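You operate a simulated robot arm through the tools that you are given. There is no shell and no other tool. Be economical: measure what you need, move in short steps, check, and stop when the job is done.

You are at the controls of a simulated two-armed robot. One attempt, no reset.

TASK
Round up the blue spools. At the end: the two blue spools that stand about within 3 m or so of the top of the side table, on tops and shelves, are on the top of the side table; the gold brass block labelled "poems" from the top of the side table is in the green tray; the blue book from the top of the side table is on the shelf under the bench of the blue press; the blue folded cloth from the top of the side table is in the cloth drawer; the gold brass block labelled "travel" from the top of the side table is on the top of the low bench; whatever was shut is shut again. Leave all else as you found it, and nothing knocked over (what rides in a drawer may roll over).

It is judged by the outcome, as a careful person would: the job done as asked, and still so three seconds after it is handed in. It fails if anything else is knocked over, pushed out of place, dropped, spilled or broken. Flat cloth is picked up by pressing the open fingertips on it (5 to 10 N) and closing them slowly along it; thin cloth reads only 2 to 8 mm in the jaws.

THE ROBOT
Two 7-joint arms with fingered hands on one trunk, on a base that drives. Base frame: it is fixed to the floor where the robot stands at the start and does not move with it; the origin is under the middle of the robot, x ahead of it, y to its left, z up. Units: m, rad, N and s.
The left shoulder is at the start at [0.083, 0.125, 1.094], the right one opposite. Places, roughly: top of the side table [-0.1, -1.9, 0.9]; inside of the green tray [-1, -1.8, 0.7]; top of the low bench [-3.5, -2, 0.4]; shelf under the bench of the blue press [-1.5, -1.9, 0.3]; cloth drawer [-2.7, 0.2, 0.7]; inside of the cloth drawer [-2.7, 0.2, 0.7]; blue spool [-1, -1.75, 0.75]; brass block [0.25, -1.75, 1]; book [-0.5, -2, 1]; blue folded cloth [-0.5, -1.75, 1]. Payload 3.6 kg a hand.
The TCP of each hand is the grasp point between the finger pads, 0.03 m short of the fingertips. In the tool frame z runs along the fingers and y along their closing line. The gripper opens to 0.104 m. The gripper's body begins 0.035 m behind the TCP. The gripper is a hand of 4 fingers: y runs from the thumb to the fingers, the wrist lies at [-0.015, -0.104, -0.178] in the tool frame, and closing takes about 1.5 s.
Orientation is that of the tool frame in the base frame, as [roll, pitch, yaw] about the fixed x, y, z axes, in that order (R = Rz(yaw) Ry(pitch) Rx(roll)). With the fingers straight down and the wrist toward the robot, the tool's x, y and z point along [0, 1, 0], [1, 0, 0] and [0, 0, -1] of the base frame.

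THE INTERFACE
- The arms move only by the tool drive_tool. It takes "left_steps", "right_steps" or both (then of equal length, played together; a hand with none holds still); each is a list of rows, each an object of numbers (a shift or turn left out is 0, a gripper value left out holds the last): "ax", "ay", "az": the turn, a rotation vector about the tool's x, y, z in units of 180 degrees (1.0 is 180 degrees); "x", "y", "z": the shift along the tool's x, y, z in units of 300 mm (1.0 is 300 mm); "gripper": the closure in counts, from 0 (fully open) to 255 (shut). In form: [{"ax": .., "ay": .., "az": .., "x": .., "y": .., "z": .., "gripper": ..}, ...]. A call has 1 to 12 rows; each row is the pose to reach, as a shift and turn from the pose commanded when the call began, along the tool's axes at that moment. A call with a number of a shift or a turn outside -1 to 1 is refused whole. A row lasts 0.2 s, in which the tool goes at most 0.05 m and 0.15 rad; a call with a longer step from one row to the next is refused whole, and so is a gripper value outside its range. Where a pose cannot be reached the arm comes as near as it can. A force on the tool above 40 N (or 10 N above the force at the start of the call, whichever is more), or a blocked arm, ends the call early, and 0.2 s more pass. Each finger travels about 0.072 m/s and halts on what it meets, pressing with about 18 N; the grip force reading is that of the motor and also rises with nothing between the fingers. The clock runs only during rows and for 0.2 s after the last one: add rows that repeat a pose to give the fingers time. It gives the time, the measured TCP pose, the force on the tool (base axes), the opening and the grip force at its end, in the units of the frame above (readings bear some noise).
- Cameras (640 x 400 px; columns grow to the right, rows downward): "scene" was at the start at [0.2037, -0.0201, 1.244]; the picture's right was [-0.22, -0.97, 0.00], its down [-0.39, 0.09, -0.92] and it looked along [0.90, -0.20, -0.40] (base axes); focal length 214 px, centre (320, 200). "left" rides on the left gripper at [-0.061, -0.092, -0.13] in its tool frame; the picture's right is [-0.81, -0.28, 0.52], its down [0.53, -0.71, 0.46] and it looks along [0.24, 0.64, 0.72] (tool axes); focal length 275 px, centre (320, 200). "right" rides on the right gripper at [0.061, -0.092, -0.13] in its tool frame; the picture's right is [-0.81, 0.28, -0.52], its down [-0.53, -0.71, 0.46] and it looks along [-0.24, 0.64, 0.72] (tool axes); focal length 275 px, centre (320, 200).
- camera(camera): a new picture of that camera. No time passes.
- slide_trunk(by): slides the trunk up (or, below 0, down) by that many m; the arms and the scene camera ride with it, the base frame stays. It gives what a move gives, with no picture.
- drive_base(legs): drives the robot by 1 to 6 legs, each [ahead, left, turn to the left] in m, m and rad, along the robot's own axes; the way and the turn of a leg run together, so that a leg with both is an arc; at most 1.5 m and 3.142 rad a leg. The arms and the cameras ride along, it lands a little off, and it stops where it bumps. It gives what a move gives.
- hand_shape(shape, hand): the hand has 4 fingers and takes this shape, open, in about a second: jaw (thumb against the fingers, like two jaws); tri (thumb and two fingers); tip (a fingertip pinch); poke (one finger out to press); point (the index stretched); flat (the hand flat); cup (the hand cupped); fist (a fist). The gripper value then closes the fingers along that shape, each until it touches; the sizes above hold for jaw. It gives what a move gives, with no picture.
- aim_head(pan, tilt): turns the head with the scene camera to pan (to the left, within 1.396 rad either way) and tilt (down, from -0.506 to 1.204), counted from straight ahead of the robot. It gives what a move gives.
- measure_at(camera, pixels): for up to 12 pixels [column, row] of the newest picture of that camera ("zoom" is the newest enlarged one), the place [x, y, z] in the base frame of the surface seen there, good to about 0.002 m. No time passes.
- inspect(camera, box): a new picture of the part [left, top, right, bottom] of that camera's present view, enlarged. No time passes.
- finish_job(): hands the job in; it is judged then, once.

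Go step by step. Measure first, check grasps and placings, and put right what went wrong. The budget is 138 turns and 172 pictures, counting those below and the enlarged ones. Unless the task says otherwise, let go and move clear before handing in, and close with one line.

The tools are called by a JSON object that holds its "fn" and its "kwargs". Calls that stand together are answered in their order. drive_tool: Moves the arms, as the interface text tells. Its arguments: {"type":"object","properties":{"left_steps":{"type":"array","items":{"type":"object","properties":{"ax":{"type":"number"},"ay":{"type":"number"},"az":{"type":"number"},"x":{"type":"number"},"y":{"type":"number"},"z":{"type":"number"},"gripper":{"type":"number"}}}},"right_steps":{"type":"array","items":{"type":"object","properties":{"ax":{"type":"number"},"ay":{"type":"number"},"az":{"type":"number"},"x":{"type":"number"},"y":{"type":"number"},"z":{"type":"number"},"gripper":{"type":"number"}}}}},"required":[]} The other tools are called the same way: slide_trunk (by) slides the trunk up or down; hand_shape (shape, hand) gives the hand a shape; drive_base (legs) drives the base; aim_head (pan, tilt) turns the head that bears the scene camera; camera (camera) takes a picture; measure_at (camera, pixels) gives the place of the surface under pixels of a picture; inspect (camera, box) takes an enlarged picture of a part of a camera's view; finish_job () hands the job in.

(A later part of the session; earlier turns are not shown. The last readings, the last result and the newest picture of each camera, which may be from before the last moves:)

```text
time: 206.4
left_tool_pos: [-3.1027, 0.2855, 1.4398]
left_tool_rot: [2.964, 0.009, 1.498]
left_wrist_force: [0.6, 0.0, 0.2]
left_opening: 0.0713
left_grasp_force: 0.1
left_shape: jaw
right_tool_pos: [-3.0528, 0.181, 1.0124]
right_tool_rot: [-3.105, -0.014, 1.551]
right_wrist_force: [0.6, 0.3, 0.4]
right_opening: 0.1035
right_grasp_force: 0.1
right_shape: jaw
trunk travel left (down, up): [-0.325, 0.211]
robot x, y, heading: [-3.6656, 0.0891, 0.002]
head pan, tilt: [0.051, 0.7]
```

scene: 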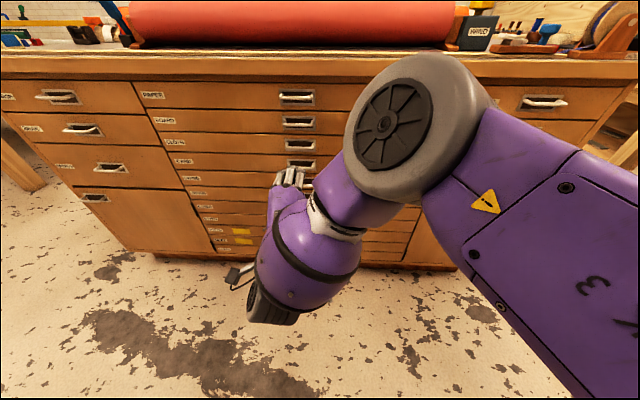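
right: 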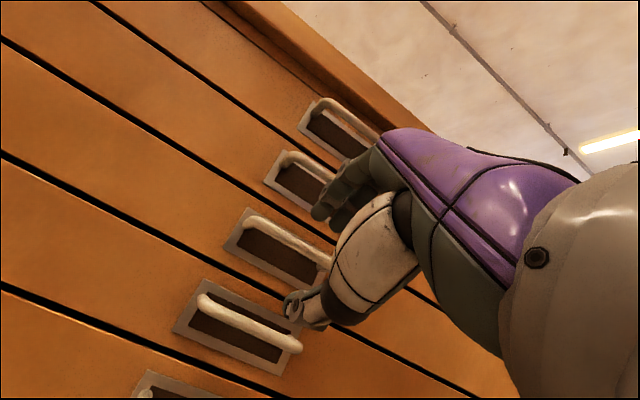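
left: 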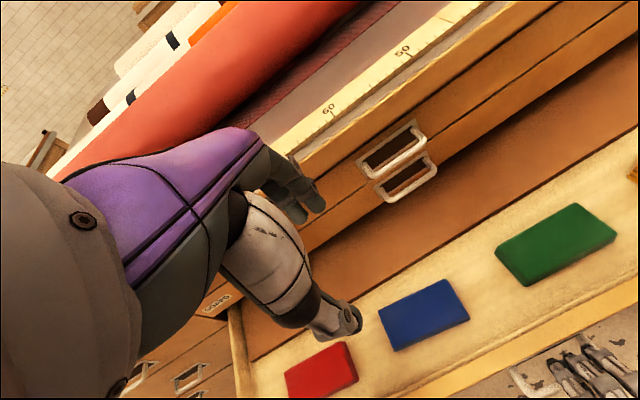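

I'll level both hands, move the right hand back to its side, and lower the left a little.

{"fn": "drive_tool", "kwargs": {"left_steps": [{"ax": 0.03}, {"ax": 0.0565}, {"ax": 0.0565, "z": 0.1}, {"ax": 0.0565, "z": 0.2}, {"ax": 0.0565, "z": 0.3}, {"ax": 0.0565, "z": 0.4}, {"ax": 0.0565, "z": 0.45}], "right_steps": [{"ax": -0.0117}, {"ax": -0.0117, "x": -0.12, "z": -0.05}, {"ax": -0.0117, "x": -0.25, "z": -0.1}, {"ax": -0.0117, "x": -0.38, "z": -0.15}, {"ax": -0.0117, "x": -0.5, "z": -0.2}, {"ax": -0.0117, "x": -0.63, "z": -0.25}, {"ax": -0.0117, "x": -0.76, "z": -0.3}]}}

{"fn": "camera", "kwargs": {"camera": "scene"}}

```text
time: 208.0
left_tool_pos: [-3.0774, 0.2808, 1.3084]
left_tool_rot: [3.141, 0.011, 1.496]
left_wrist_force: [-0.7, -0.1, 0.6]
left_opening: 0.0711
left_grasp_force: 0.0
left_shape: jaw
left hand out of reach, approached as far as the arm can: row 1, 2, 3, 4
right_tool_pos: [-3.0545, -0.0479, 1.1007]
right_tool_rot: [-3.141, -0.014, 1.549]
right_wrist_force: [-0.4, 0.8, 0.3]
right_opening: 0.1038
right_grasp_force: 0.0
right_shape: jaw
trunk travel left (down, up): [-0.325, 0.211]
robot x, y, heading: [-3.6641, 0.0885, 0.007]
head pan, tilt: [0.051, 0.7]
```

```text
48 pictures are left
```

scene: 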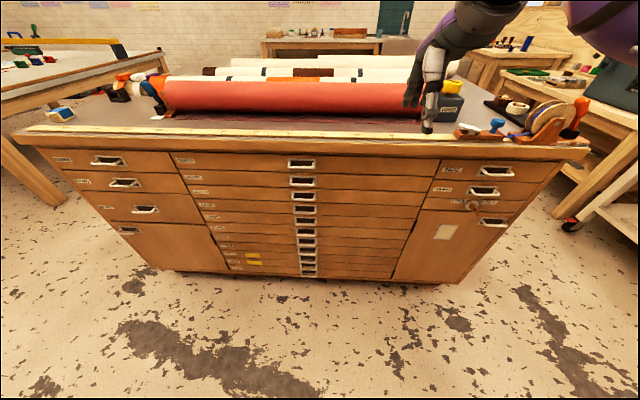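

Everything at the cabinet is as it was. Now I'll return to the side table for the book, via the aisle.

{"fn": "drive_base", "kwargs": {"legs": [[0, -1.11, -0.005], [1.5, 0, 0], [1.35, 0, 0]]}}

{"fn": "aim_head", "kwargs": {"pan": -0.6, "tilt": 0.5}}

{"fn": "camera", "kwargs": {"camera": "scene"}}

```text
time: 210.2
left_tool_pos: [-3.0819, 0.0684, 1.3139]
left_tool_rot: [3.132, 0.009, 1.495]
left_wrist_force: [-0.9, -0.8, -0.7]
left_opening: 0.0712
left_grasp_force: 0.0
left_shape: jaw
right_tool_pos: [-3.0585, -0.2616, 1.1067]
right_tool_rot: [3.131, -0.018, 1.546]
right_wrist_force: [0.4, 1.0, 0.1]
right_opening: 0.1038
right_grasp_force: 0.1
right_shape: jaw
trunk travel left (down, up): [-0.325, 0.211]
robot x, y, heading: [-3.6557, -0.1194, -0.003]
head pan, tilt: [0.051, 0.7]
stopped in leg 1: the robot was blocked; the commanded pose is now the measured one
```

```text
time: 211.2
left_tool_pos: [-3.0804, 0.0673, 1.3122]
left_tool_rot: [3.137, 0.008, 1.494]
left_wrist_force: [0.1, -0.4, -0.6]
left_opening: 0.0713
left_grasp_force: 0.1
left_shape: jaw
right_tool_pos: [-3.0588, -0.2627, 1.1019]
right_tool_rot: [3.135, -0.018, 1.546]
right_wrist_force: [-0.6, -0.2, -0.4]
right_opening: 0.1037
right_grasp_force: 0.0
right_shape: jaw
trunk travel left (down, up): [-0.325, 0.211]
robot x, y, heading: [-3.6578, -0.1181, -0.002]
head pan, tilt: [-0.6, 0.499]
```

```text
47 pictures are left
```

scene: 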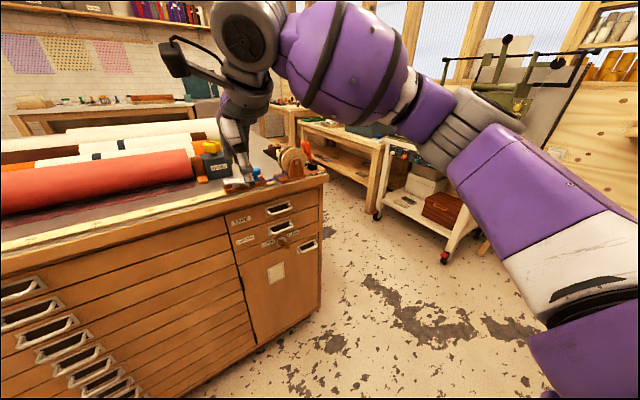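

Blocked at y≈-0.12: probably a stool behind on the right. I'll look there.

{"fn": "aim_head", "kwargs": {"pan": -1.39, "tilt": 0.75}}

{"fn": "camera", "kwargs": {"camera": "scene"}}

```text
time: 212.3
left_tool_pos: [-3.082, 0.0676, 1.3115]
left_tool_rot: [3.134, 0.009, 1.495]
left_wrist_force: [0.4, 0.1, -0.2]
left_opening: 0.071
left_grasp_force: 0.1
left_shape: jaw
right_tool_pos: [-3.0578, -0.2612, 1.1038]
right_tool_rot: [3.134, -0.016, 1.547]
right_wrist_force: [0.0, 0.2, -0.6]
right_opening: 0.1036
right_grasp_force: 0.1
right_shape: jaw
trunk travel left (down, up): [-0.325, 0.211]
robot x, y, heading: [-3.661, -0.1189, 0.001]
head pan, tilt: [-1.389, 0.75]
```

```text
46 pictures are left
```

scene: 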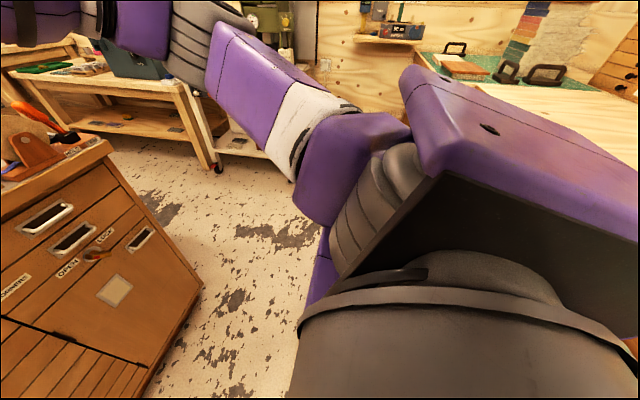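

I'll go ahead 0.17 to the lane used before and strafe right from there.

{"fn": "drive_base", "kwargs": {"legs": [[0.17, 0, 0], [0, -0.9, 0]]}}

{"fn": "aim_head", "kwargs": {"pan": -1.39, "tilt": 0.5}}

```text
time: 218.1
left_tool_pos: [-2.9402, -0.8268, 1.3243]
left_tool_rot: [3.112, 0.01, 1.499]
left_wrist_force: [-0.7, -0.2, 1.3]
left_opening: 0.0713
left_grasp_force: 0.1
left_shape: jaw
right_tool_pos: [-2.9115, -1.1559, 1.1172]
right_tool_rot: [3.112, -0.015, 1.55]
right_wrist_force: [0.3, 0.0, -0.6]
right_opening: 0.104
right_grasp_force: 0.1
right_shape: jaw
trunk travel left (down, up): [-0.325, 0.211]
robot x, y, heading: [-3.4864, -1.0187, 0.005]
head pan, tilt: [-1.389, 0.75]
```

```text
time: 218.9
left_tool_pos: [-2.941, -0.8262, 1.3255]
left_tool_rot: [3.112, 0.009, 1.5]
left_wrist_force: [0.2, 0.6, 0.6]
left_opening: 0.0714
left_grasp_force: 0.0
left_shape: jaw
right_tool_pos: [-2.9111, -1.1556, 1.1172]
right_tool_rot: [3.111, -0.017, 1.551]
right_wrist_force: [-0.3, -0.8, -0.7]
right_opening: 0.1037
right_grasp_force: 0.1
right_shape: jaw
trunk travel left (down, up): [-0.325, 0.211]
robot x, y, heading: [-3.4858, -1.0179, 0.005]
head pan, tilt: [-1.389, 0.499]
```

I'll glance to the left rear to check what I bumped.

{"fn": "drive_base", "kwargs": {"legs": [[0, 0, 0.5]]}}

{"fn": "aim_head", "kwargs": {"pan": 1.39, "tilt": 0.5}}

{"fn": "camera", "kwargs": {"camera": "scene"}}

```text
time: 220.7
left_tool_pos: [-3.1001, -0.5871, 1.324]
left_tool_rot: [3.112, 0.008, 2.0]
left_wrist_force: [-0.3, -0.3, -0.3]
left_opening: 0.0713
left_grasp_force: 0.1
left_shape: jaw
right_tool_pos: [-2.9164, -0.8622, 1.1168]
right_tool_rot: [3.111, -0.015, 2.051]
right_wrist_force: [0.1, -0.4, 0.6]
right_opening: 0.1035
right_grasp_force: 0.1
right_shape: jaw
trunk travel left (down, up): [-0.325, 0.211]
robot x, y, heading: [-3.4862, -1.0173, 0.504]
head pan, tilt: [-1.389, 0.499]
```

```text
time: 223.1
left_tool_pos: [-3.1005, -0.5873, 1.3253]
left_tool_rot: [3.111, 0.009, 2.0]
left_wrist_force: [-0.1, -0.3, -0.2]
left_opening: 0.0711
left_grasp_force: 0.0
left_shape: jaw
right_tool_pos: [-2.9152, -0.8612, 1.117]
right_tool_rot: [3.113, -0.016, 2.051]
right_wrist_force: [-0.1, 0.5, 0.1]
right_opening: 0.1036
right_grasp_force: 0.1
right_shape: jaw
trunk travel left (down, up): [-0.325, 0.211]
robot x, y, heading: [-3.4893, -1.0159, 0.504]
head pan, tilt: [1.389, 0.499]
```

```text
45 pictures are left
```

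scene: 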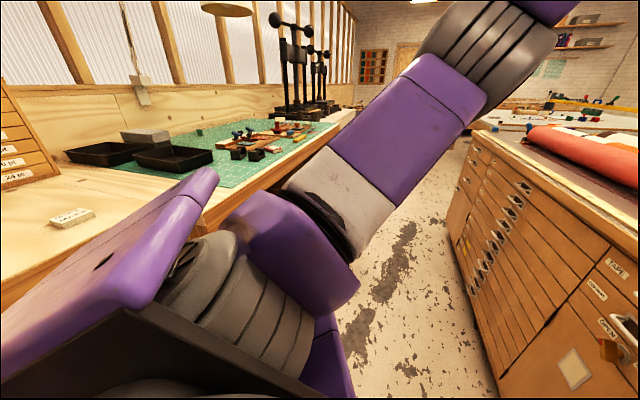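

The view is blocked by my arm; I'll turn further to see the floor near the far desk.

{"fn": "drive_base", "kwargs": {"legs": [[0, 0, 1.3]]}}

{"fn": "aim_head", "kwargs": {"pan": 0.4, "tilt": 0.6}}

{"fn": "camera", "kwargs": {"camera": "scene"}}

```text
time: 226.8
left_tool_pos: [-3.8032, -0.5303, 1.3244]
left_tool_rot: [3.113, 0.009, -2.976]
left_wrist_force: [0.8, -0.5, -0.4]
left_opening: 0.0712
left_grasp_force: 0.0
left_shape: jaw
right_tool_pos: [-3.4906, -0.4258, 1.117]
right_tool_rot: [3.113, -0.016, -2.923]
right_wrist_force: [-0.3, -0.6, -0.2]
right_opening: 0.1036
right_grasp_force: 0.0
right_shape: jaw
trunk travel left (down, up): [-0.325, 0.211]
robot x, y, heading: [-3.4888, -1.0179, 1.816]
head pan, tilt: [1.389, 0.499]
```

```text
time: 228.0
left_tool_pos: [-3.8031, -0.5308, 1.3241]
left_tool_rot: [3.113, 0.006, -2.978]
left_wrist_force: [-0.4, -0.3, 0.4]
left_opening: 0.0713
left_grasp_force: 0.0
left_shape: jaw
right_tool_pos: [-3.4905, -0.4237, 1.1172]
right_tool_rot: [3.111, -0.014, -2.924]
right_wrist_force: [0.1, 0.2, 0.3]
right_opening: 0.1036
right_grasp_force: 0.0
right_shape: jaw
trunk travel left (down, up): [-0.325, 0.211]
robot x, y, heading: [-3.4908, -1.017, 1.816]
head pan, tilt: [0.4, 0.6]
```

```text
44 pictures are left
```

scene: 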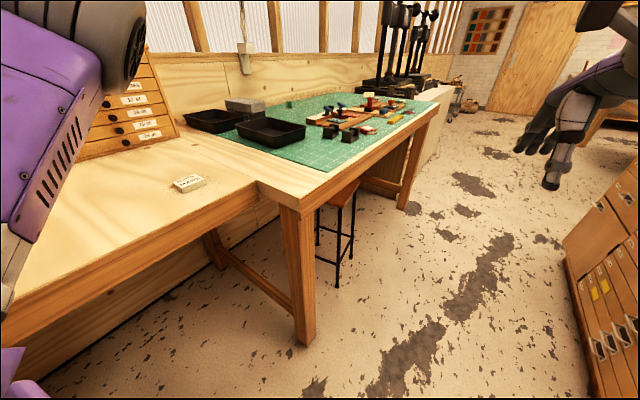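

I only met the desk's corner leg; the stool stands and the desk items look tidy. Now I'll turn back and drive to the side table.

{"fn": "drive_base", "kwargs": {"legs": [[0, 0, -1.816], [1.4, 0, 0], [1.2, 0, 0], [0, 0, -1.571]]}}

{"fn": "aim_head", "kwargs": {"pan": 0.2, "tilt": 0.6}}

{"fn": "camera", "kwargs": {"camera": "scene"}}

```text
time: 248.9
left_tool_pos: [-0.7161, -1.6066, 1.325]
left_tool_rot: [3.112, 0.008, -0.094]
left_wrist_force: [-0.4, -0.3, -0.5]
left_opening: 0.0711
left_grasp_force: 0.0
left_shape: jaw
right_tool_pos: [-1.0459, -1.6281, 1.1176]
right_tool_rot: [3.112, -0.017, -0.044]
right_wrist_force: [-0.2, -0.7, 0.4]
right_opening: 0.1039
right_grasp_force: 0.2
right_shape: jaw
trunk travel left (down, up): [-0.325, 0.211]
robot x, y, heading: [-0.8922, -1.0545, -1.59]
head pan, tilt: [0.4, 0.6]
```

```text
time: 249.6
left_tool_pos: [-0.7169, -1.606, 1.3245]
left_tool_rot: [3.111, 0.007, -0.096]
left_wrist_force: [-1.1, -0.4, -1.3]
left_opening: 0.0713
left_grasp_force: 0.1
left_shape: jaw
right_tool_pos: [-1.0469, -1.628, 1.1193]
right_tool_rot: [3.112, -0.016, -0.043]
right_wrist_force: [-0.1, 0.2, 0.0]
right_opening: 0.1039
right_grasp_force: 0.0
right_shape: jaw
trunk travel left (down, up): [-0.325, 0.211]
robot x, y, heading: [-0.898, -1.0567, -1.585]
head pan, tilt: [0.201, 0.6]
```

```text
43 pictures are left
```

scene: 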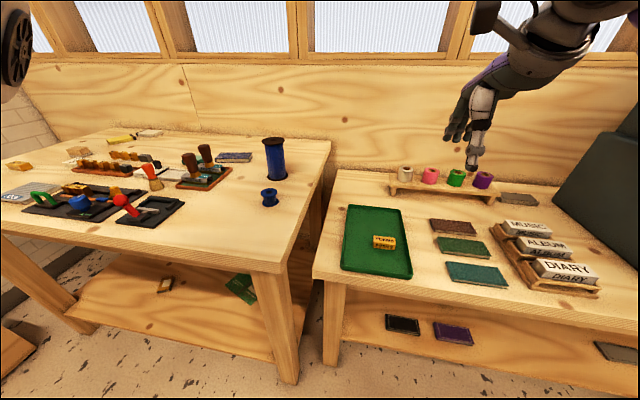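

All is in place. I'll measure the book at (235,157) and the shelf under the bench (470,340).

{"fn": "inspect", "kwargs": {"camera": "scene", "box": [160, 130, 300, 220]}}

{"fn": "measure_at", "kwargs": {"camera": "zoom", "pixels": [[262, 105], [425, 102], [420, 138], [248, 138], [340, 120], [420, 146], [310, 180], [320, 190]]}}

{"fn": "measure_at", "kwargs": {"camera": "scene", "pixels": [[420, 332], [437, 343], [500, 345], [540, 340], [560, 360], [500, 365], [580, 350], [388, 318], [520, 335], [470, 340], [600, 345], [480, 318]]}}

```text
4.44 times, centred on (230, 175) of scene
```

zoom: 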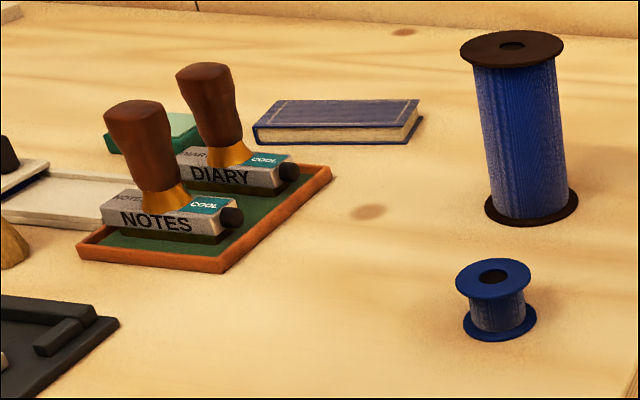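

```text
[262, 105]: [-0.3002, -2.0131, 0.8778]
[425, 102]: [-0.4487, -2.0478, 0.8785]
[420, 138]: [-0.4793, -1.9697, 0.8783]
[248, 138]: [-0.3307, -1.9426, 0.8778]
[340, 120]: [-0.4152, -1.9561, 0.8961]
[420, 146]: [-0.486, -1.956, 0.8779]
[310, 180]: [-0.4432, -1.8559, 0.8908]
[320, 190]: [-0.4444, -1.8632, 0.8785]
```

```text
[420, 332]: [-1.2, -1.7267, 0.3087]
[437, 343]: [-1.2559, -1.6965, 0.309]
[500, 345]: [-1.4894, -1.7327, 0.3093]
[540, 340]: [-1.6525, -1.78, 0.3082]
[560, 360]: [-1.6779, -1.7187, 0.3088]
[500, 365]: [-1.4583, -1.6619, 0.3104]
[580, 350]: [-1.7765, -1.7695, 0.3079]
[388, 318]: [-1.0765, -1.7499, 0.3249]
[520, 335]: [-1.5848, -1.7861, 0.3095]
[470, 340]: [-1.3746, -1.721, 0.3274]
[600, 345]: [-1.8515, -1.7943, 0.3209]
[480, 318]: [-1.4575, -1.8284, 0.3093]
```

The shelf (z 0.309) is free around x -1.53, y -1.72. I'll take finer points on the book's top.

{"fn": "measure_at", "kwargs": {"camera": "zoom", "pixels": [[282, 103], [412, 101], [400, 125], [264, 125], [335, 103], [330, 125], [330, 137], [400, 137], [412, 120], [265, 137]]}}

{"fn": "camera", "kwargs": {"camera": "left"}}

```text
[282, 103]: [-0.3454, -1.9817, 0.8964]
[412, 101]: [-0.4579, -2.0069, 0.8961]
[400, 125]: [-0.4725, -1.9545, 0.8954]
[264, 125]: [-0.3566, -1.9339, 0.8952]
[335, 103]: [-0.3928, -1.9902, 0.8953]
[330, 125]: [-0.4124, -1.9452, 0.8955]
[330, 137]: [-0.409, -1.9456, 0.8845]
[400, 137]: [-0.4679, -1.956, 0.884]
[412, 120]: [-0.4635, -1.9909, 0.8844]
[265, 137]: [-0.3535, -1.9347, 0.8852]
```

```text
41 pictures are left
```

left: 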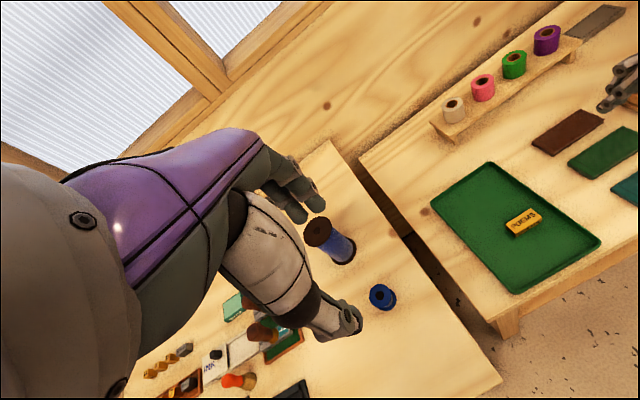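

The book's centre is [-0.407,-1.971], yaw about +0.19, 0.055 wide, 0.018 thick. I'll raise the trunk 0.08 for elbow clearance and drive so the right hand can take it.

{"fn": "slide_trunk", "kwargs": {"by": 0.08}}

{"fn": "drive_base", "kwargs": {"legs": [[0.0, 0.67, 0.01], [0.125, 0, 0]]}}

{"fn": "aim_head", "kwargs": {"pan": -0.15, "tilt": 0.75}}

{"fn": "camera", "kwargs": {"camera": "scene"}}

{"fn": "camera", "kwargs": {"camera": "right"}}

```text
time: 250.8
left_tool_pos: [-0.7155, -1.5714, 1.4438]
left_tool_rot: [3.022, 0.0, -0.094]
left_wrist_force: [-0.5, 0.2, 0.0]
left_opening: 0.0713
left_grasp_force: 0.1
left_shape: jaw
right_tool_pos: [-1.0455, -1.6104, 1.2386]
right_tool_rot: [3.022, -0.018, -0.041]
right_wrist_force: [-0.6, 0.4, -0.4]
right_opening: 0.1038
right_grasp_force: 0.0
right_shape: jaw
trunk travel left (down, up): [-0.405, 0.131]
robot x, y, heading: [-0.8953, -1.0553, -1.587]
head pan, tilt: [0.201, 0.6]
```

```text
time: 255.3
left_tool_pos: [-0.0381, -1.7022, 1.4437]
left_tool_rot: [3.023, 0.001, -0.087]
left_wrist_force: [0.5, 1.0, 0.7]
left_opening: 0.0712
left_grasp_force: 0.0
left_shape: jaw
right_tool_pos: [-0.3679, -1.7453, 1.2396]
right_tool_rot: [3.021, -0.017, -0.031]
right_wrist_force: [0.0, 0.2, -0.4]
right_opening: 0.1039
right_grasp_force: 0.1
right_shape: jaw
trunk travel left (down, up): [-0.405, 0.131]
robot x, y, heading: [-0.2223, -1.1865, -1.581]
head pan, tilt: [0.201, 0.6]
```

```text
time: 256.2
left_tool_pos: [-0.0382, -1.7007, 1.4436]
left_tool_rot: [3.023, 0.002, -0.086]
left_wrist_force: [-0.4, 0.3, 0.3]
left_opening: 0.0711
left_grasp_force: 0.0
left_shape: jaw
right_tool_pos: [-0.3682, -1.7447, 1.2396]
right_tool_rot: [3.022, -0.017, -0.031]
right_wrist_force: [-0.2, 0.1, -0.7]
right_opening: 0.1037
right_grasp_force: 0.1
right_shape: jaw
trunk travel left (down, up): [-0.405, 0.131]
robot x, y, heading: [-0.2262, -1.184, -1.585]
head pan, tilt: [-0.15, 0.75]
```

```text
40 pictures are left
```

scene: 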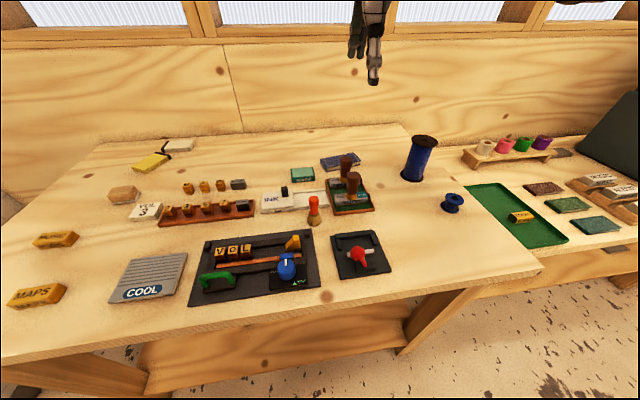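

```text
39 pictures are left
```

right: 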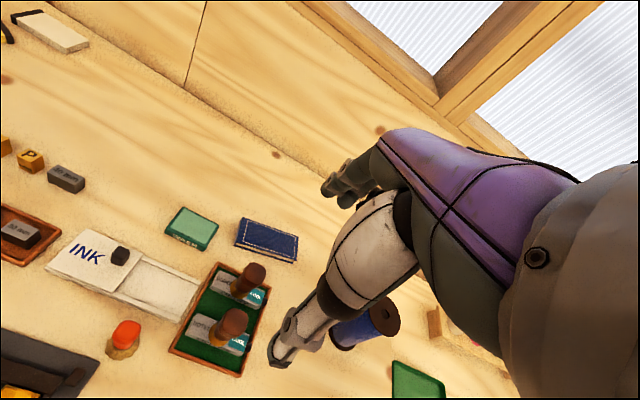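

I'll measure the book corners and stamp handles from the right camera.

{"fn": "measure_at", "kwargs": {"camera": "right", "pixels": [[245, 221], [296, 238], [290, 258], [237, 241], [268, 240], [255, 266], [243, 290], [270, 284], [217, 266], [232, 315]]}}

```text
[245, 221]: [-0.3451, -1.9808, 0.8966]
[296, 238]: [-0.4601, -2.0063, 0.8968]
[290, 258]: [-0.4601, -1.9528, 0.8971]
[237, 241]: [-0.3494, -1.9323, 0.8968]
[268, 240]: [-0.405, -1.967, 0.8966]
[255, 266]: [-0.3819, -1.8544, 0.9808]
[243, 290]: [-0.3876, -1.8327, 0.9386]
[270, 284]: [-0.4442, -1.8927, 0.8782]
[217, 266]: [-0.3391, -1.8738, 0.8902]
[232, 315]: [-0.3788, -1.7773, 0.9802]
```

Book centre [-0.405,-1.968]. I'll level and yaw the right hand by 0.23 and lower the left a bit out of the way.

{"fn": "drive_tool", "kwargs": {"right_steps": [{"ax": 0.019, "az": -0.037, "gripper": 60}, {"ax": 0.038, "az": -0.0735}, {"ax": 0.038, "az": -0.0735}]}}

```text
time: 257.0
left_tool_pos: [-0.038, -1.7011, 1.4428]
left_tool_rot: [3.022, 0.001, -0.088]
left_wrist_force: [-0.9, 0.8, -0.4]
left_opening: 0.071
left_grasp_force: 0.1
left_shape: jaw
right_tool_pos: [-0.3684, -1.7453, 1.2395]
right_tool_rot: [-3.141, -0.003, 0.201]
right_wrist_force: [1.0, -0.2, -0.3]
right_opening: 0.0798
right_grasp_force: 0.0
right_shape: jaw
trunk travel left (down, up): [-0.405, 0.131]
robot x, y, heading: [-0.2239, -1.1864, -1.576]
head pan, tilt: [-0.15, 0.75]
```

Now move over the book while descending to z≈1.05.

{"fn": "drive_tool", "kwargs": {"right_steps": [{"x": -0.05, "y": 0.08, "z": 0.1}, {"x": -0.1, "y": 0.18, "z": 0.2}, {"x": -0.15, "y": 0.28, "z": 0.3}, {"x": -0.2, "y": 0.38, "z": 0.4}, {"x": -0.25, "y": 0.5, "z": 0.45}, {"x": -0.3, "y": 0.6, "z": 0.5}, {"x": -0.336, "y": 0.703, "z": 0.55}, {"x": -0.336, "y": 0.703, "z": 0.62}, {"x": -0.336, "y": 0.703, "z": 0.62}]}}

{"fn": "camera", "kwargs": {"camera": "right"}}

{"fn": "camera", "kwargs": {"camera": "scene"}}

```text
time: 259.0
left_tool_pos: [-0.0392, -1.7023, 1.4446]
left_tool_rot: [3.024, 0.002, -0.085]
left_wrist_force: [-1.1, 0.6, 0.2]
left_opening: 0.0712
left_grasp_force: 0.0
left_shape: jaw
right_tool_pos: [-0.4171, -1.9328, 1.0704]
right_tool_rot: [3.136, -0.002, 0.197]
right_wrist_force: [-0.4, -0.2, -0.3]
right_opening: 0.0798
right_grasp_force: 0.1
right_shape: jaw
right hand out of reach, approached as far as the arm can: row 6, 7, 8, 9
trunk travel left (down, up): [-0.405, 0.131]
robot x, y, heading: [-0.2246, -1.1844, -1.583]
head pan, tilt: [-0.15, 0.75]
```

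```text
38 pictures are left
```

right: 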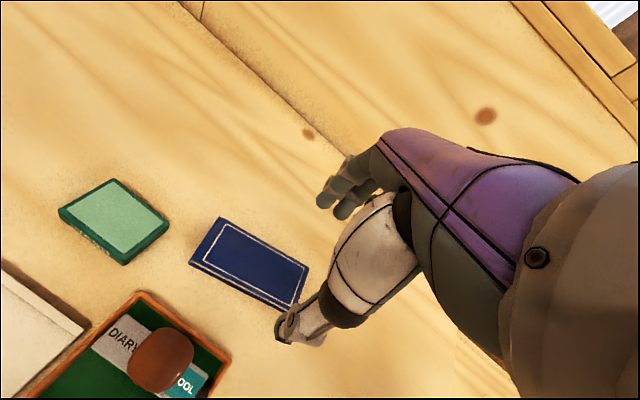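

```text
37 pictures are left
```

scene: 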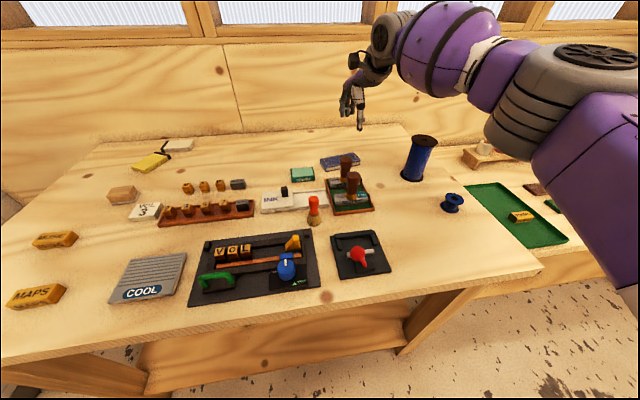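

It's 4 cm short in reach. I'll raise and retract the hand, then lower the trunk 0.08 (which leans it forward) before trying again.

{"fn": "drive_tool", "kwargs": {"right_steps": [{"z": -0.1, "y": -0.1}, {"z": -0.2, "y": -0.2}, {"z": -0.33, "y": -0.25}, {"z": -0.45, "y": -0.3}, {"z": -0.45, "y": -0.3}]}}

{"fn": "slide_trunk", "kwargs": {"by": -0.08}}

{"fn": "drive_base", "kwargs": {"legs": [[0.014, 0, 0]]}}

```text
time: 260.2
left_tool_pos: [-0.0382, -1.7016, 1.4424]
left_tool_rot: [3.021, 0.002, -0.085]
left_wrist_force: [-0.7, -0.4, 0.0]
left_opening: 0.0715
left_grasp_force: 0.0
left_shape: jaw
right_tool_pos: [-0.4337, -1.8416, 1.2073]
right_tool_rot: [3.138, -0.004, 0.199]
right_wrist_force: [0.5, 0.0, -0.5]
right_opening: 0.0799
right_grasp_force: 0.1
right_shape: jaw
trunk travel left (down, up): [-0.405, 0.131]
robot x, y, heading: [-0.2236, -1.1881, -1.579]
head pan, tilt: [-0.15, 0.75]
```

```text
time: 261.3
left_tool_pos: [-0.0388, -1.736, 1.3253]
left_tool_rot: [3.112, 0.007, -0.085]
left_wrist_force: [0.5, -0.4, 0.3]
left_opening: 0.0711
left_grasp_force: 0.1
left_shape: jaw
right_tool_pos: [-0.4351, -1.8539, 1.0766]
right_tool_rot: [-3.059, -0.021, 0.199]
right_wrist_force: [0.0, -0.4, 0.4]
right_opening: 0.0798
right_grasp_force: 0.0
right_shape: jaw
trunk travel left (down, up): [-0.325, 0.211]
robot x, y, heading: [-0.2257, -1.1875, -1.578]
head pan, tilt: [-0.15, 0.75]
```

```text
time: 262.1
left_tool_pos: [-0.0393, -1.7512, 1.3243]
left_tool_rot: [3.112, 0.009, -0.083]
left_wrist_force: [0.8, 0.2, 0.5]
left_opening: 0.0711
left_grasp_force: 0.0
left_shape: jaw
right_tool_pos: [-0.4347, -1.8692, 1.0754]
right_tool_rot: [-3.058, -0.022, 0.199]
right_wrist_force: [-0.4, 0.2, 0.3]
right_opening: 0.0799
right_grasp_force: 0.1
right_shape: jaw
trunk travel left (down, up): [-0.325, 0.211]
robot x, y, heading: [-0.2258, -1.2003, -1.58]
head pan, tilt: [-0.15, 0.75]
```

Level and move over the book at z≈1.05.

{"fn": "drive_tool", "kwargs": {"right_steps": [{"ax": -0.0266}, {"ax": -0.0266}]}}

{"fn": "drive_tool", "kwargs": {"right_steps": [{"x": -0.02, "y": 0.12}, {"x": -0.036, "y": 0.25}, {"x": -0.036, "y": 0.343, "z": 0.03}, {"x": -0.036, "y": 0.343, "z": 0.1}, {"x": -0.036, "y": 0.343, "z": 0.1}]}}

{"fn": "camera", "kwargs": {"camera": "right"}}

{"fn": "camera", "kwargs": {"camera": "scene"}}

```text
time: 262.7
left_tool_pos: [-0.0385, -1.7516, 1.3254]
left_tool_rot: [3.112, 0.009, -0.085]
left_wrist_force: [-0.5, -0.7, -0.1]
left_opening: 0.0711
left_grasp_force: 0.1
left_shape: jaw
right_tool_pos: [-0.4342, -1.8712, 1.0755]
right_tool_rot: [3.141, -0.023, 0.2]
right_wrist_force: [-0.1, -0.9, -0.1]
right_opening: 0.0799
right_grasp_force: 0.0
right_shape: jaw
trunk travel left (down, up): [-0.325, 0.211]
robot x, y, heading: [-0.2207, -1.1999, -1.582]
head pan, tilt: [-0.15, 0.75]
```

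```text
time: 263.9
left_tool_pos: [-0.0377, -1.7523, 1.324]
left_tool_rot: [3.111, 0.007, -0.083]
left_wrist_force: [0.4, -0.5, -0.2]
left_opening: 0.0712
left_grasp_force: 0.0
left_shape: jaw
right_tool_pos: [-0.428, -1.9434, 1.0495]
right_tool_rot: [3.141, -0.025, 0.192]
right_wrist_force: [0.4, -0.4, 0.1]
right_opening: 0.08
right_grasp_force: 0.0
right_shape: jaw
right hand out of reach, approached as far as the arm can: row 2, 3, 4, 5
trunk travel left (down, up): [-0.325, 0.211]
robot x, y, heading: [-0.227, -1.1959, -1.578]
head pan, tilt: [-0.15, 0.75]
```

```text
36 pictures are left
```

right: 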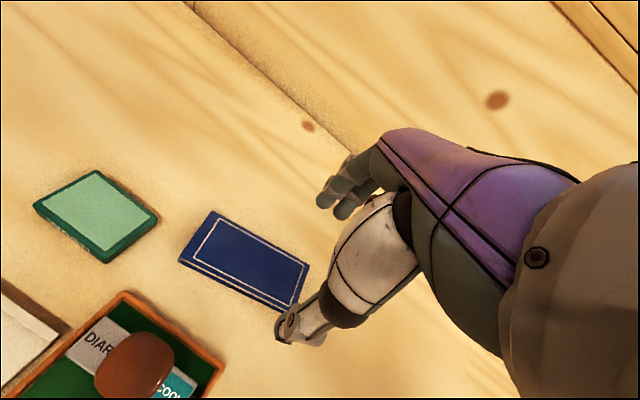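

```text
35 pictures are left
```

scene: 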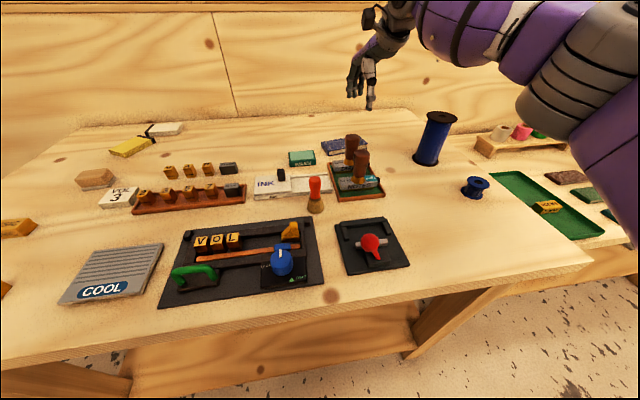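

Still 3 cm short. I'll shift the base 8 cm right (straighter reach), raise the hand slightly and lower the trunk another 0.06.

{"fn": "drive_tool", "kwargs": {"right_steps": [{"z": -0.1}, {"z": -0.15}]}}

{"fn": "drive_base", "kwargs": {"legs": [[0, -0.09, 0]]}}

{"fn": "slide_trunk", "kwargs": {"by": -0.06}}

```text
time: 264.5
left_tool_pos: [-0.0384, -1.7501, 1.3236]
left_tool_rot: [3.112, 0.009, -0.083]
left_wrist_force: [0.1, 0.2, -0.2]
left_opening: 0.0711
left_grasp_force: 0.0
left_shape: jaw
right_tool_pos: [-0.4269, -1.9435, 1.05]
right_tool_rot: [3.141, -0.023, 0.191]
right_wrist_force: [0.0, -0.4, 0.1]
right_opening: 0.0796
right_grasp_force: 0.0
right_shape: jaw
right hand out of reach, approached as far as the arm can: row 1, 2
trunk travel left (down, up): [-0.325, 0.211]
robot x, y, heading: [-0.2233, -1.201, -1.579]
head pan, tilt: [-0.15, 0.75]
```

```text
time: 265.6
left_tool_pos: [-0.1293, -1.7496, 1.3245]
left_tool_rot: [3.112, 0.01, -0.084]
left_wrist_force: [0.1, 0.3, 0.5]
left_opening: 0.0712
left_grasp_force: 0.1
left_shape: jaw
right_tool_pos: [-0.5161, -1.9428, 1.0501]
right_tool_rot: [3.14, -0.021, 0.195]
right_wrist_force: [-0.9, 0.2, -0.1]
right_opening: 0.0798
right_grasp_force: 0.0
right_shape: jaw
trunk travel left (down, up): [-0.325, 0.211]
robot x, y, heading: [-0.3159, -1.1997, -1.58]
head pan, tilt: [-0.15, 0.75]
```

```text
time: 266.6
left_tool_pos: [-0.1287, -1.7715, 1.2437]
left_tool_rot: [-3.12, 0.01, -0.085]
left_wrist_force: [-0.3, -0.2, -0.3]
left_opening: 0.0712
left_grasp_force: 0.1
left_shape: jaw
right_tool_pos: [-0.5166, -1.9491, 0.9579]
right_tool_rot: [-3.093, -0.033, 0.192]
right_wrist_force: [-0.2, 0.4, 0.2]
right_opening: 0.0798
right_grasp_force: 0.1
right_shape: jaw
trunk travel left (down, up): [-0.265, 0.271]
robot x, y, heading: [-0.3107, -1.1974, -1.582]
head pan, tilt: [-0.15, 0.75]
```

I'll level with a slight forward lean and move over the book at z≈0.965.

{"fn": "drive_tool", "kwargs": {"right_steps": [{"ax": -0.035, "z": -0.03}, {"ax": -0.035, "z": -0.03, "x": 0.12, "y": 0.04}, {"ax": -0.035, "z": -0.03, "x": 0.22, "y": 0.09}, {"ax": -0.035, "z": -0.03, "x": 0.285, "y": 0.133}, {"ax": -0.035, "z": -0.03, "x": 0.285, "y": 0.133}]}}

{"fn": "camera", "kwargs": {"camera": "right"}}

```text
time: 267.8
left_tool_pos: [-0.1288, -1.7722, 1.2439]
left_tool_rot: [-3.118, 0.013, -0.083]
left_wrist_force: [-0.4, -0.5, 0.2]
left_opening: 0.0711
left_grasp_force: 0.0
left_shape: jaw
right_tool_pos: [-0.4257, -1.9722, 0.9682]
right_tool_rot: [3.083, -0.034, 0.192]
right_wrist_force: [-0.4, 0.0, -0.7]
right_opening: 0.0799
right_grasp_force: 0.1
right_shape: jaw
trunk travel left (down, up): [-0.265, 0.271]
robot x, y, heading: [-0.3131, -1.1989, -1.576]
head pan, tilt: [-0.15, 0.75]
```

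```text
34 pictures are left
```

right: 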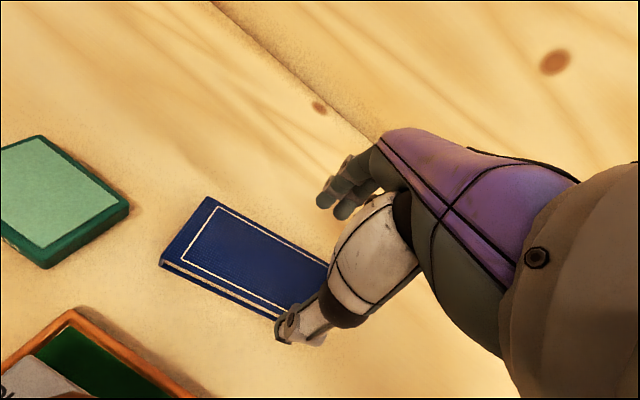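

The hand is over the book with the thumb in front of its near edge. I'll widen a little, descend to z≈0.913 and close.

{"fn": "drive_tool", "kwargs": {"right_steps": [{"gripper": 25}, {"z": 0.08, "y": -0.004}, {"z": 0.15, "y": -0.008}, {"z": 0.184, "y": -0.01}, {"z": 0.184, "y": -0.01}, {"z": 0.184, "y": -0.01, "gripper": 100}, {"z": 0.184, "y": -0.01, "gripper": 150}, {"z": 0.184, "y": -0.01, "gripper": 200}, {"z": 0.184, "y": -0.01, "gripper": 255}, {"z": 0.184, "y": -0.01}, {"z": 0.184, "y": -0.01}, {"z": 0.184, "y": -0.01}]}}

{"fn": "camera", "kwargs": {"camera": "right"}}

{"fn": "inspect", "kwargs": {"camera": "scene", "box": [280, 90, 480, 220]}}

```text
time: 270.4
left_tool_pos: [-0.1293, -1.772, 1.2435]
left_tool_rot: [-3.12, 0.012, -0.084]
left_wrist_force: [0.7, -1.2, 0.6]
left_opening: 0.0713
left_grasp_force: 0.1
left_shape: jaw
right_tool_pos: [-0.4229, -1.9721, 0.9115]
right_tool_rot: [3.083, -0.031, 0.19]
right_wrist_force: [-1.5, 0.7, 2.1]
right_opening: 0.0545
right_grasp_force: 18.0
right_shape: jaw
trunk travel left (down, up): [-0.265, 0.271]
robot x, y, heading: [-0.3085, -1.1995, -1.582]
head pan, tilt: [-0.15, 0.75]
```

```text
33 pictures are left
```

right: 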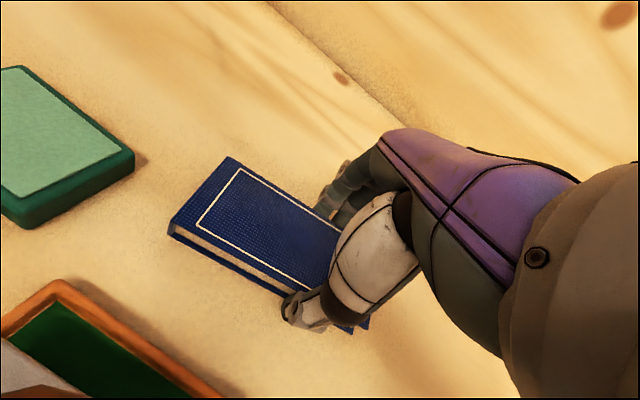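

```text
3.08 times, centred on (380, 155) of scene
```

zoom: 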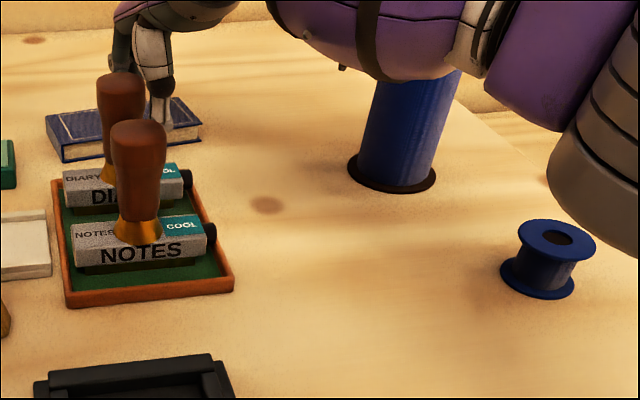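

The book is held (0.0545). I'll lift straight up and check.

{"fn": "drive_tool", "kwargs": {"right_steps": [{"z": -0.08}, {"z": -0.18}, {"z": -0.3}, {"z": -0.42, "y": -0.05}, {"z": -0.54, "y": -0.12}, {"z": -0.66, "y": -0.24}, {"z": -0.75, "y": -0.36}, {"z": -0.8, "y": -0.5}, {"z": -0.8, "y": -0.6}]}}

{"fn": "camera", "kwargs": {"camera": "scene"}}

{"fn": "camera", "kwargs": {"camera": "right"}}

```text
refused: row 6 steps farther than a row can; nothing moved
```

```text
31 pictures are left
```

scene: 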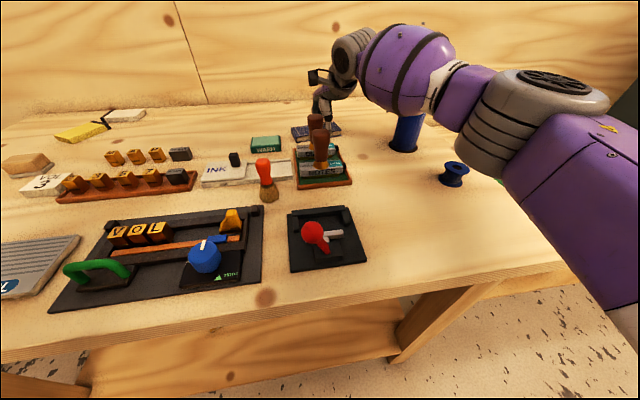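

```text
30 pictures are left
```

right: 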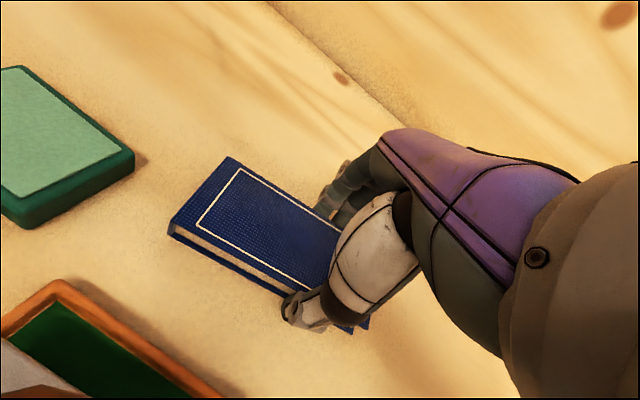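

Resend with smaller steps, lifting first.

{"fn": "drive_tool", "kwargs": {"right_steps": [{"z": -0.08}, {"z": -0.18}, {"z": -0.3}, {"z": -0.42}, {"z": -0.5, "y": -0.05}, {"z": -0.58, "y": -0.1}, {"z": -0.66, "y": -0.18}, {"z": -0.72, "y": -0.28}, {"z": -0.75, "y": -0.4}, {"z": -0.78, "y": -0.5}, {"z": -0.8, "y": -0.6}]}}

{"fn": "camera", "kwargs": {"camera": "right"}}

```text
time: 272.8
left_tool_pos: [-0.1276, -1.7714, 1.2435]
left_tool_rot: [-3.118, 0.012, -0.085]
left_wrist_force: [-0.4, 0.7, 0.1]
left_opening: 0.0712
left_grasp_force: 0.1
left_shape: jaw
right_tool_pos: [-0.4677, -1.7824, 1.1416]
right_tool_rot: [3.081, -0.033, 0.192]
right_wrist_force: [0.3, -0.2, -1.0]
right_opening: 0.0543
right_grasp_force: 18.0
right_shape: jaw
trunk travel left (down, up): [-0.265, 0.271]
robot x, y, heading: [-0.3141, -1.1971, -1.582]
head pan, tilt: [-0.15, 0.75]
```

```text
29 pictures are left
```

right: 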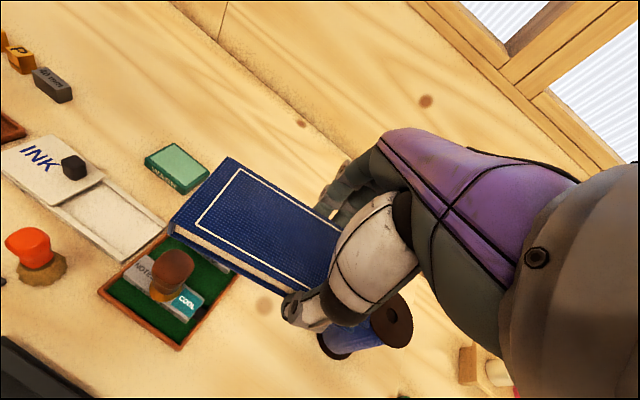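

The book is held well. I'll back off and drive right to the press bench.

{"fn": "drive_base", "kwargs": {"legs": [[-0.3, 0, 0], [0, -1.06, 0.01]]}}

{"fn": "slide_trunk", "kwargs": {"by": -0.1}}

```text
time: 279.9
left_tool_pos: [-1.1866, -1.4601, 1.243]
left_tool_rot: [-3.119, 0.011, -0.077]
left_wrist_force: [-0.3, -0.1, -0.4]
left_opening: 0.071
left_grasp_force: 0.1
left_shape: jaw
right_tool_pos: [-1.5262, -1.4741, 1.1414]
right_tool_rot: [3.081, -0.033, 0.197]
right_wrist_force: [-0.5, -0.1, -0.5]
right_opening: 0.0543
right_grasp_force: 17.8
right_shape: jaw
trunk travel left (down, up): [-0.265, 0.271]
robot x, y, heading: [-1.3746, -0.8884, -1.574]
head pan, tilt: [-0.15, 0.75]
```

```text
time: 281.3
left_tool_pos: [-1.186, -1.5007, 1.0923]
left_tool_rot: [-3.025, 0.019, -0.077]
left_wrist_force: [-0.3, 0.6, -0.1]
left_opening: 0.0712
left_grasp_force: 0.1
left_shape: jaw
right_tool_pos: [-1.5253, -1.5062, 0.9914]
right_tool_rot: [-3.107, -0.054, 0.195]
right_wrist_force: [0.0, -0.3, -0.5]
right_opening: 0.0543
right_grasp_force: 18.1
right_shape: jaw
trunk travel left (down, up): [-0.165, 0.371]
robot x, y, heading: [-1.3753, -0.8887, -1.572]
head pan, tilt: [-0.15, 0.75]
```

I'll back off 10 cm for clearance, lower the trunk another 0.12, and then level the hands.

{"fn": "drive_base", "kwargs": {"legs": [[-0.1, 0, 0]]}}

{"fn": "slide_trunk", "kwargs": {"by": -0.12}}

```text
time: 282.4
left_tool_pos: [-1.1858, -1.4019, 1.0938]
left_tool_rot: [-3.024, 0.019, -0.075]
left_wrist_force: [0.0, 0.0, 0.6]
left_opening: 0.0713
left_grasp_force: 0.1
left_shape: jaw
right_tool_pos: [-1.5249, -1.406, 0.99]
right_tool_rot: [-3.11, -0.053, 0.196]
right_wrist_force: [-0.8, 0.2, -0.9]
right_opening: 0.0544
right_grasp_force: 18.1
right_shape: jaw
trunk travel left (down, up): [-0.165, 0.371]
robot x, y, heading: [-1.3748, -0.7853, -1.574]
head pan, tilt: [-0.15, 0.75]
```

```text
time: 283.9
left_tool_pos: [-1.1855, -1.4522, 0.9129]
left_tool_rot: [-2.922, 0.027, -0.073]
left_wrist_force: [0.2, -0.1, 0.1]
left_opening: 0.071
left_grasp_force: 0.1
left_shape: jaw
right_tool_pos: [-1.5247, -1.447, 0.8112]
right_tool_rot: [-3.006, -0.071, 0.19]
right_wrist_force: [-1.3, 0.2, -0.6]
right_opening: 0.0542
right_grasp_force: 17.6
right_shape: jaw
trunk travel left (down, up): [-0.045, 0.491]
robot x, y, heading: [-1.3725, -0.7885, -1.571]
head pan, tilt: [-0.15, 0.75]
```

I'll level the book (roll 3.083, pitch -0.03), square its yaw, and level/raise the left hand.

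{"fn": "drive_tool", "kwargs": {"right_steps": [{"ax": -0.021, "ay": -0.004, "az": 0.02}, {"ax": -0.042, "ay": -0.008, "az": 0.04}, {"ax": -0.062, "ay": -0.0127, "az": 0.06}, {"ax": -0.062, "ay": -0.0127, "az": 0.06}], "left_steps": [{"ax": -0.025, "z": -0.1}, {"ax": -0.05, "z": -0.2}, {"ax": -0.07, "z": -0.3}, {"ax": -0.07, "z": -0.4}]}}

{"fn": "drive_tool", "kwargs": {"right_steps": [{"z": 0.15}, {"z": 0.3}, {"z": 0.45}, {"z": 0.6}, {"z": 0.75}, {"z": 0.9}, {"z": 0.9}]}}

{"fn": "camera", "kwargs": {"camera": "scene"}}

```text
time: 284.9
left_tool_pos: [-1.1843, -1.4791, 1.0304]
left_tool_rot: [3.14, 0.025, -0.074]
left_wrist_force: [-0.7, 0.3, 1.0]
left_opening: 0.0711
left_grasp_force: 0.1
left_shape: jaw
right_tool_pos: [-1.5251, -1.4467, 0.8108]
right_tool_rot: [3.087, -0.024, 0.001]
right_wrist_force: [0.9, 0.4, -0.5]
right_opening: 0.0545
right_grasp_force: 17.6
right_shape: jaw
trunk travel left (down, up): [-0.045, 0.491]
robot x, y, heading: [-1.3742, -0.7889, -1.572]
head pan, tilt: [-0.15, 0.75]
```

```text
time: 286.5
left_tool_pos: [-1.1832, -1.48, 1.032]
left_tool_rot: [3.141, 0.027, -0.075]
left_wrist_force: [-0.2, -0.1, -0.2]
left_opening: 0.0713
left_grasp_force: 0.0
left_shape: jaw
right_tool_pos: [-1.518, -1.4601, 0.542]
right_tool_rot: [3.09, -0.025, 0.001]
right_wrist_force: [0.0, -0.1, -0.7]
right_opening: 0.0541
right_grasp_force: 18.4
right_shape: jaw
trunk travel left (down, up): [-0.045, 0.491]
robot x, y, heading: [-1.3731, -0.7875, -1.571]
head pan, tilt: [-0.15, 0.75]
```

```text
28 pictures are left
```

scene: 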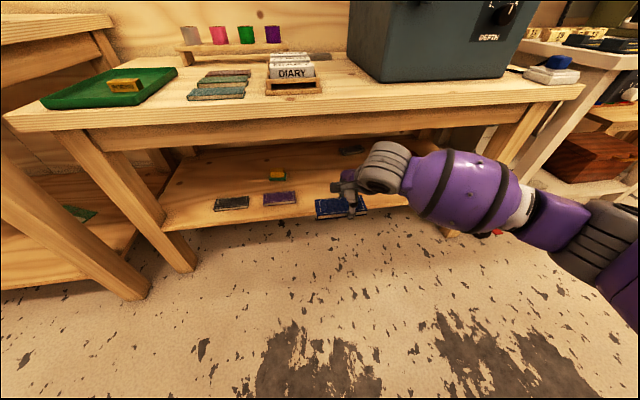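

The hand hangs in front of the bench. I'll lower to z≈0.37.

{"fn": "drive_tool", "kwargs": {"right_steps": [{"z": 0.12}, {"z": 0.24}, {"z": 0.36}, {"z": 0.48}, {"z": 0.57}, {"z": 0.57}]}}

{"fn": "camera", "kwargs": {"camera": "right"}}

```text
time: 287.9
left_tool_pos: [-1.1833, -1.4797, 1.0318]
left_tool_rot: [3.141, 0.026, -0.072]
left_wrist_force: [-0.2, 0.6, 0.0]
left_opening: 0.0712
left_grasp_force: 0.0
left_shape: jaw
right_tool_pos: [-1.5152, -1.4693, 0.3694]
right_tool_rot: [3.09, -0.022, 0.002]
right_wrist_force: [0.7, 0.2, -1.6]
right_opening: 0.0541
right_grasp_force: 17.6
right_shape: jaw
trunk travel left (down, up): [-0.045, 0.491]
robot x, y, heading: [-1.3748, -0.7874, -1.574]
head pan, tilt: [-0.15, 0.75]
```

```text
27 pictures are left
```

right: 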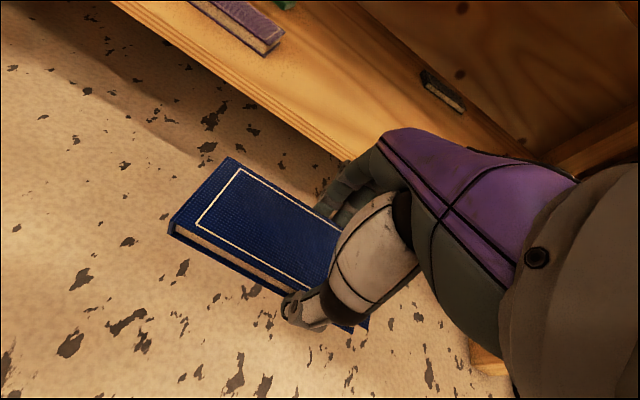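

The purple item on the shelf is near; I'll aim 5 cm further right. First check the elbow's clearance to the bench using the last scene picture.

{"fn": "measure_at", "kwargs": {"camera": "scene", "pixels": [[380, 165], [440, 160], [500, 190], [550, 215], [600, 240], [635, 240], [290, 200], [298, 198], [350, 150], [365, 150]]}}

{"fn": "measure_at", "kwargs": {"camera": "right", "pixels": [[265, 52], [283, 35], [430, 80], [460, 108], [330, 148], [420, 75], [300, 60]]}}

```text
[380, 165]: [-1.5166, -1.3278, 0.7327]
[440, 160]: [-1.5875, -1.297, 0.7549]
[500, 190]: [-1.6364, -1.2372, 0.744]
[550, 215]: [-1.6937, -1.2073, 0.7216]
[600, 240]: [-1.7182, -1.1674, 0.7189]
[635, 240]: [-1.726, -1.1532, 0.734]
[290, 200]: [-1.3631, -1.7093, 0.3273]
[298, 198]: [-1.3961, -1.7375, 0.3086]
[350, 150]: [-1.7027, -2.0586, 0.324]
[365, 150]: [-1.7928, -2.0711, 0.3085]
```

```text
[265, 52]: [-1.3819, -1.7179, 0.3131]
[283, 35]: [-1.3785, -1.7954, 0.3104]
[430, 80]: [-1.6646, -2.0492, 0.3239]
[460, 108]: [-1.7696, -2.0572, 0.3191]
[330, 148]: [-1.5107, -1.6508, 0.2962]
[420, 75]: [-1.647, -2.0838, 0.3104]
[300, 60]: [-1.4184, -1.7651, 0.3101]
```

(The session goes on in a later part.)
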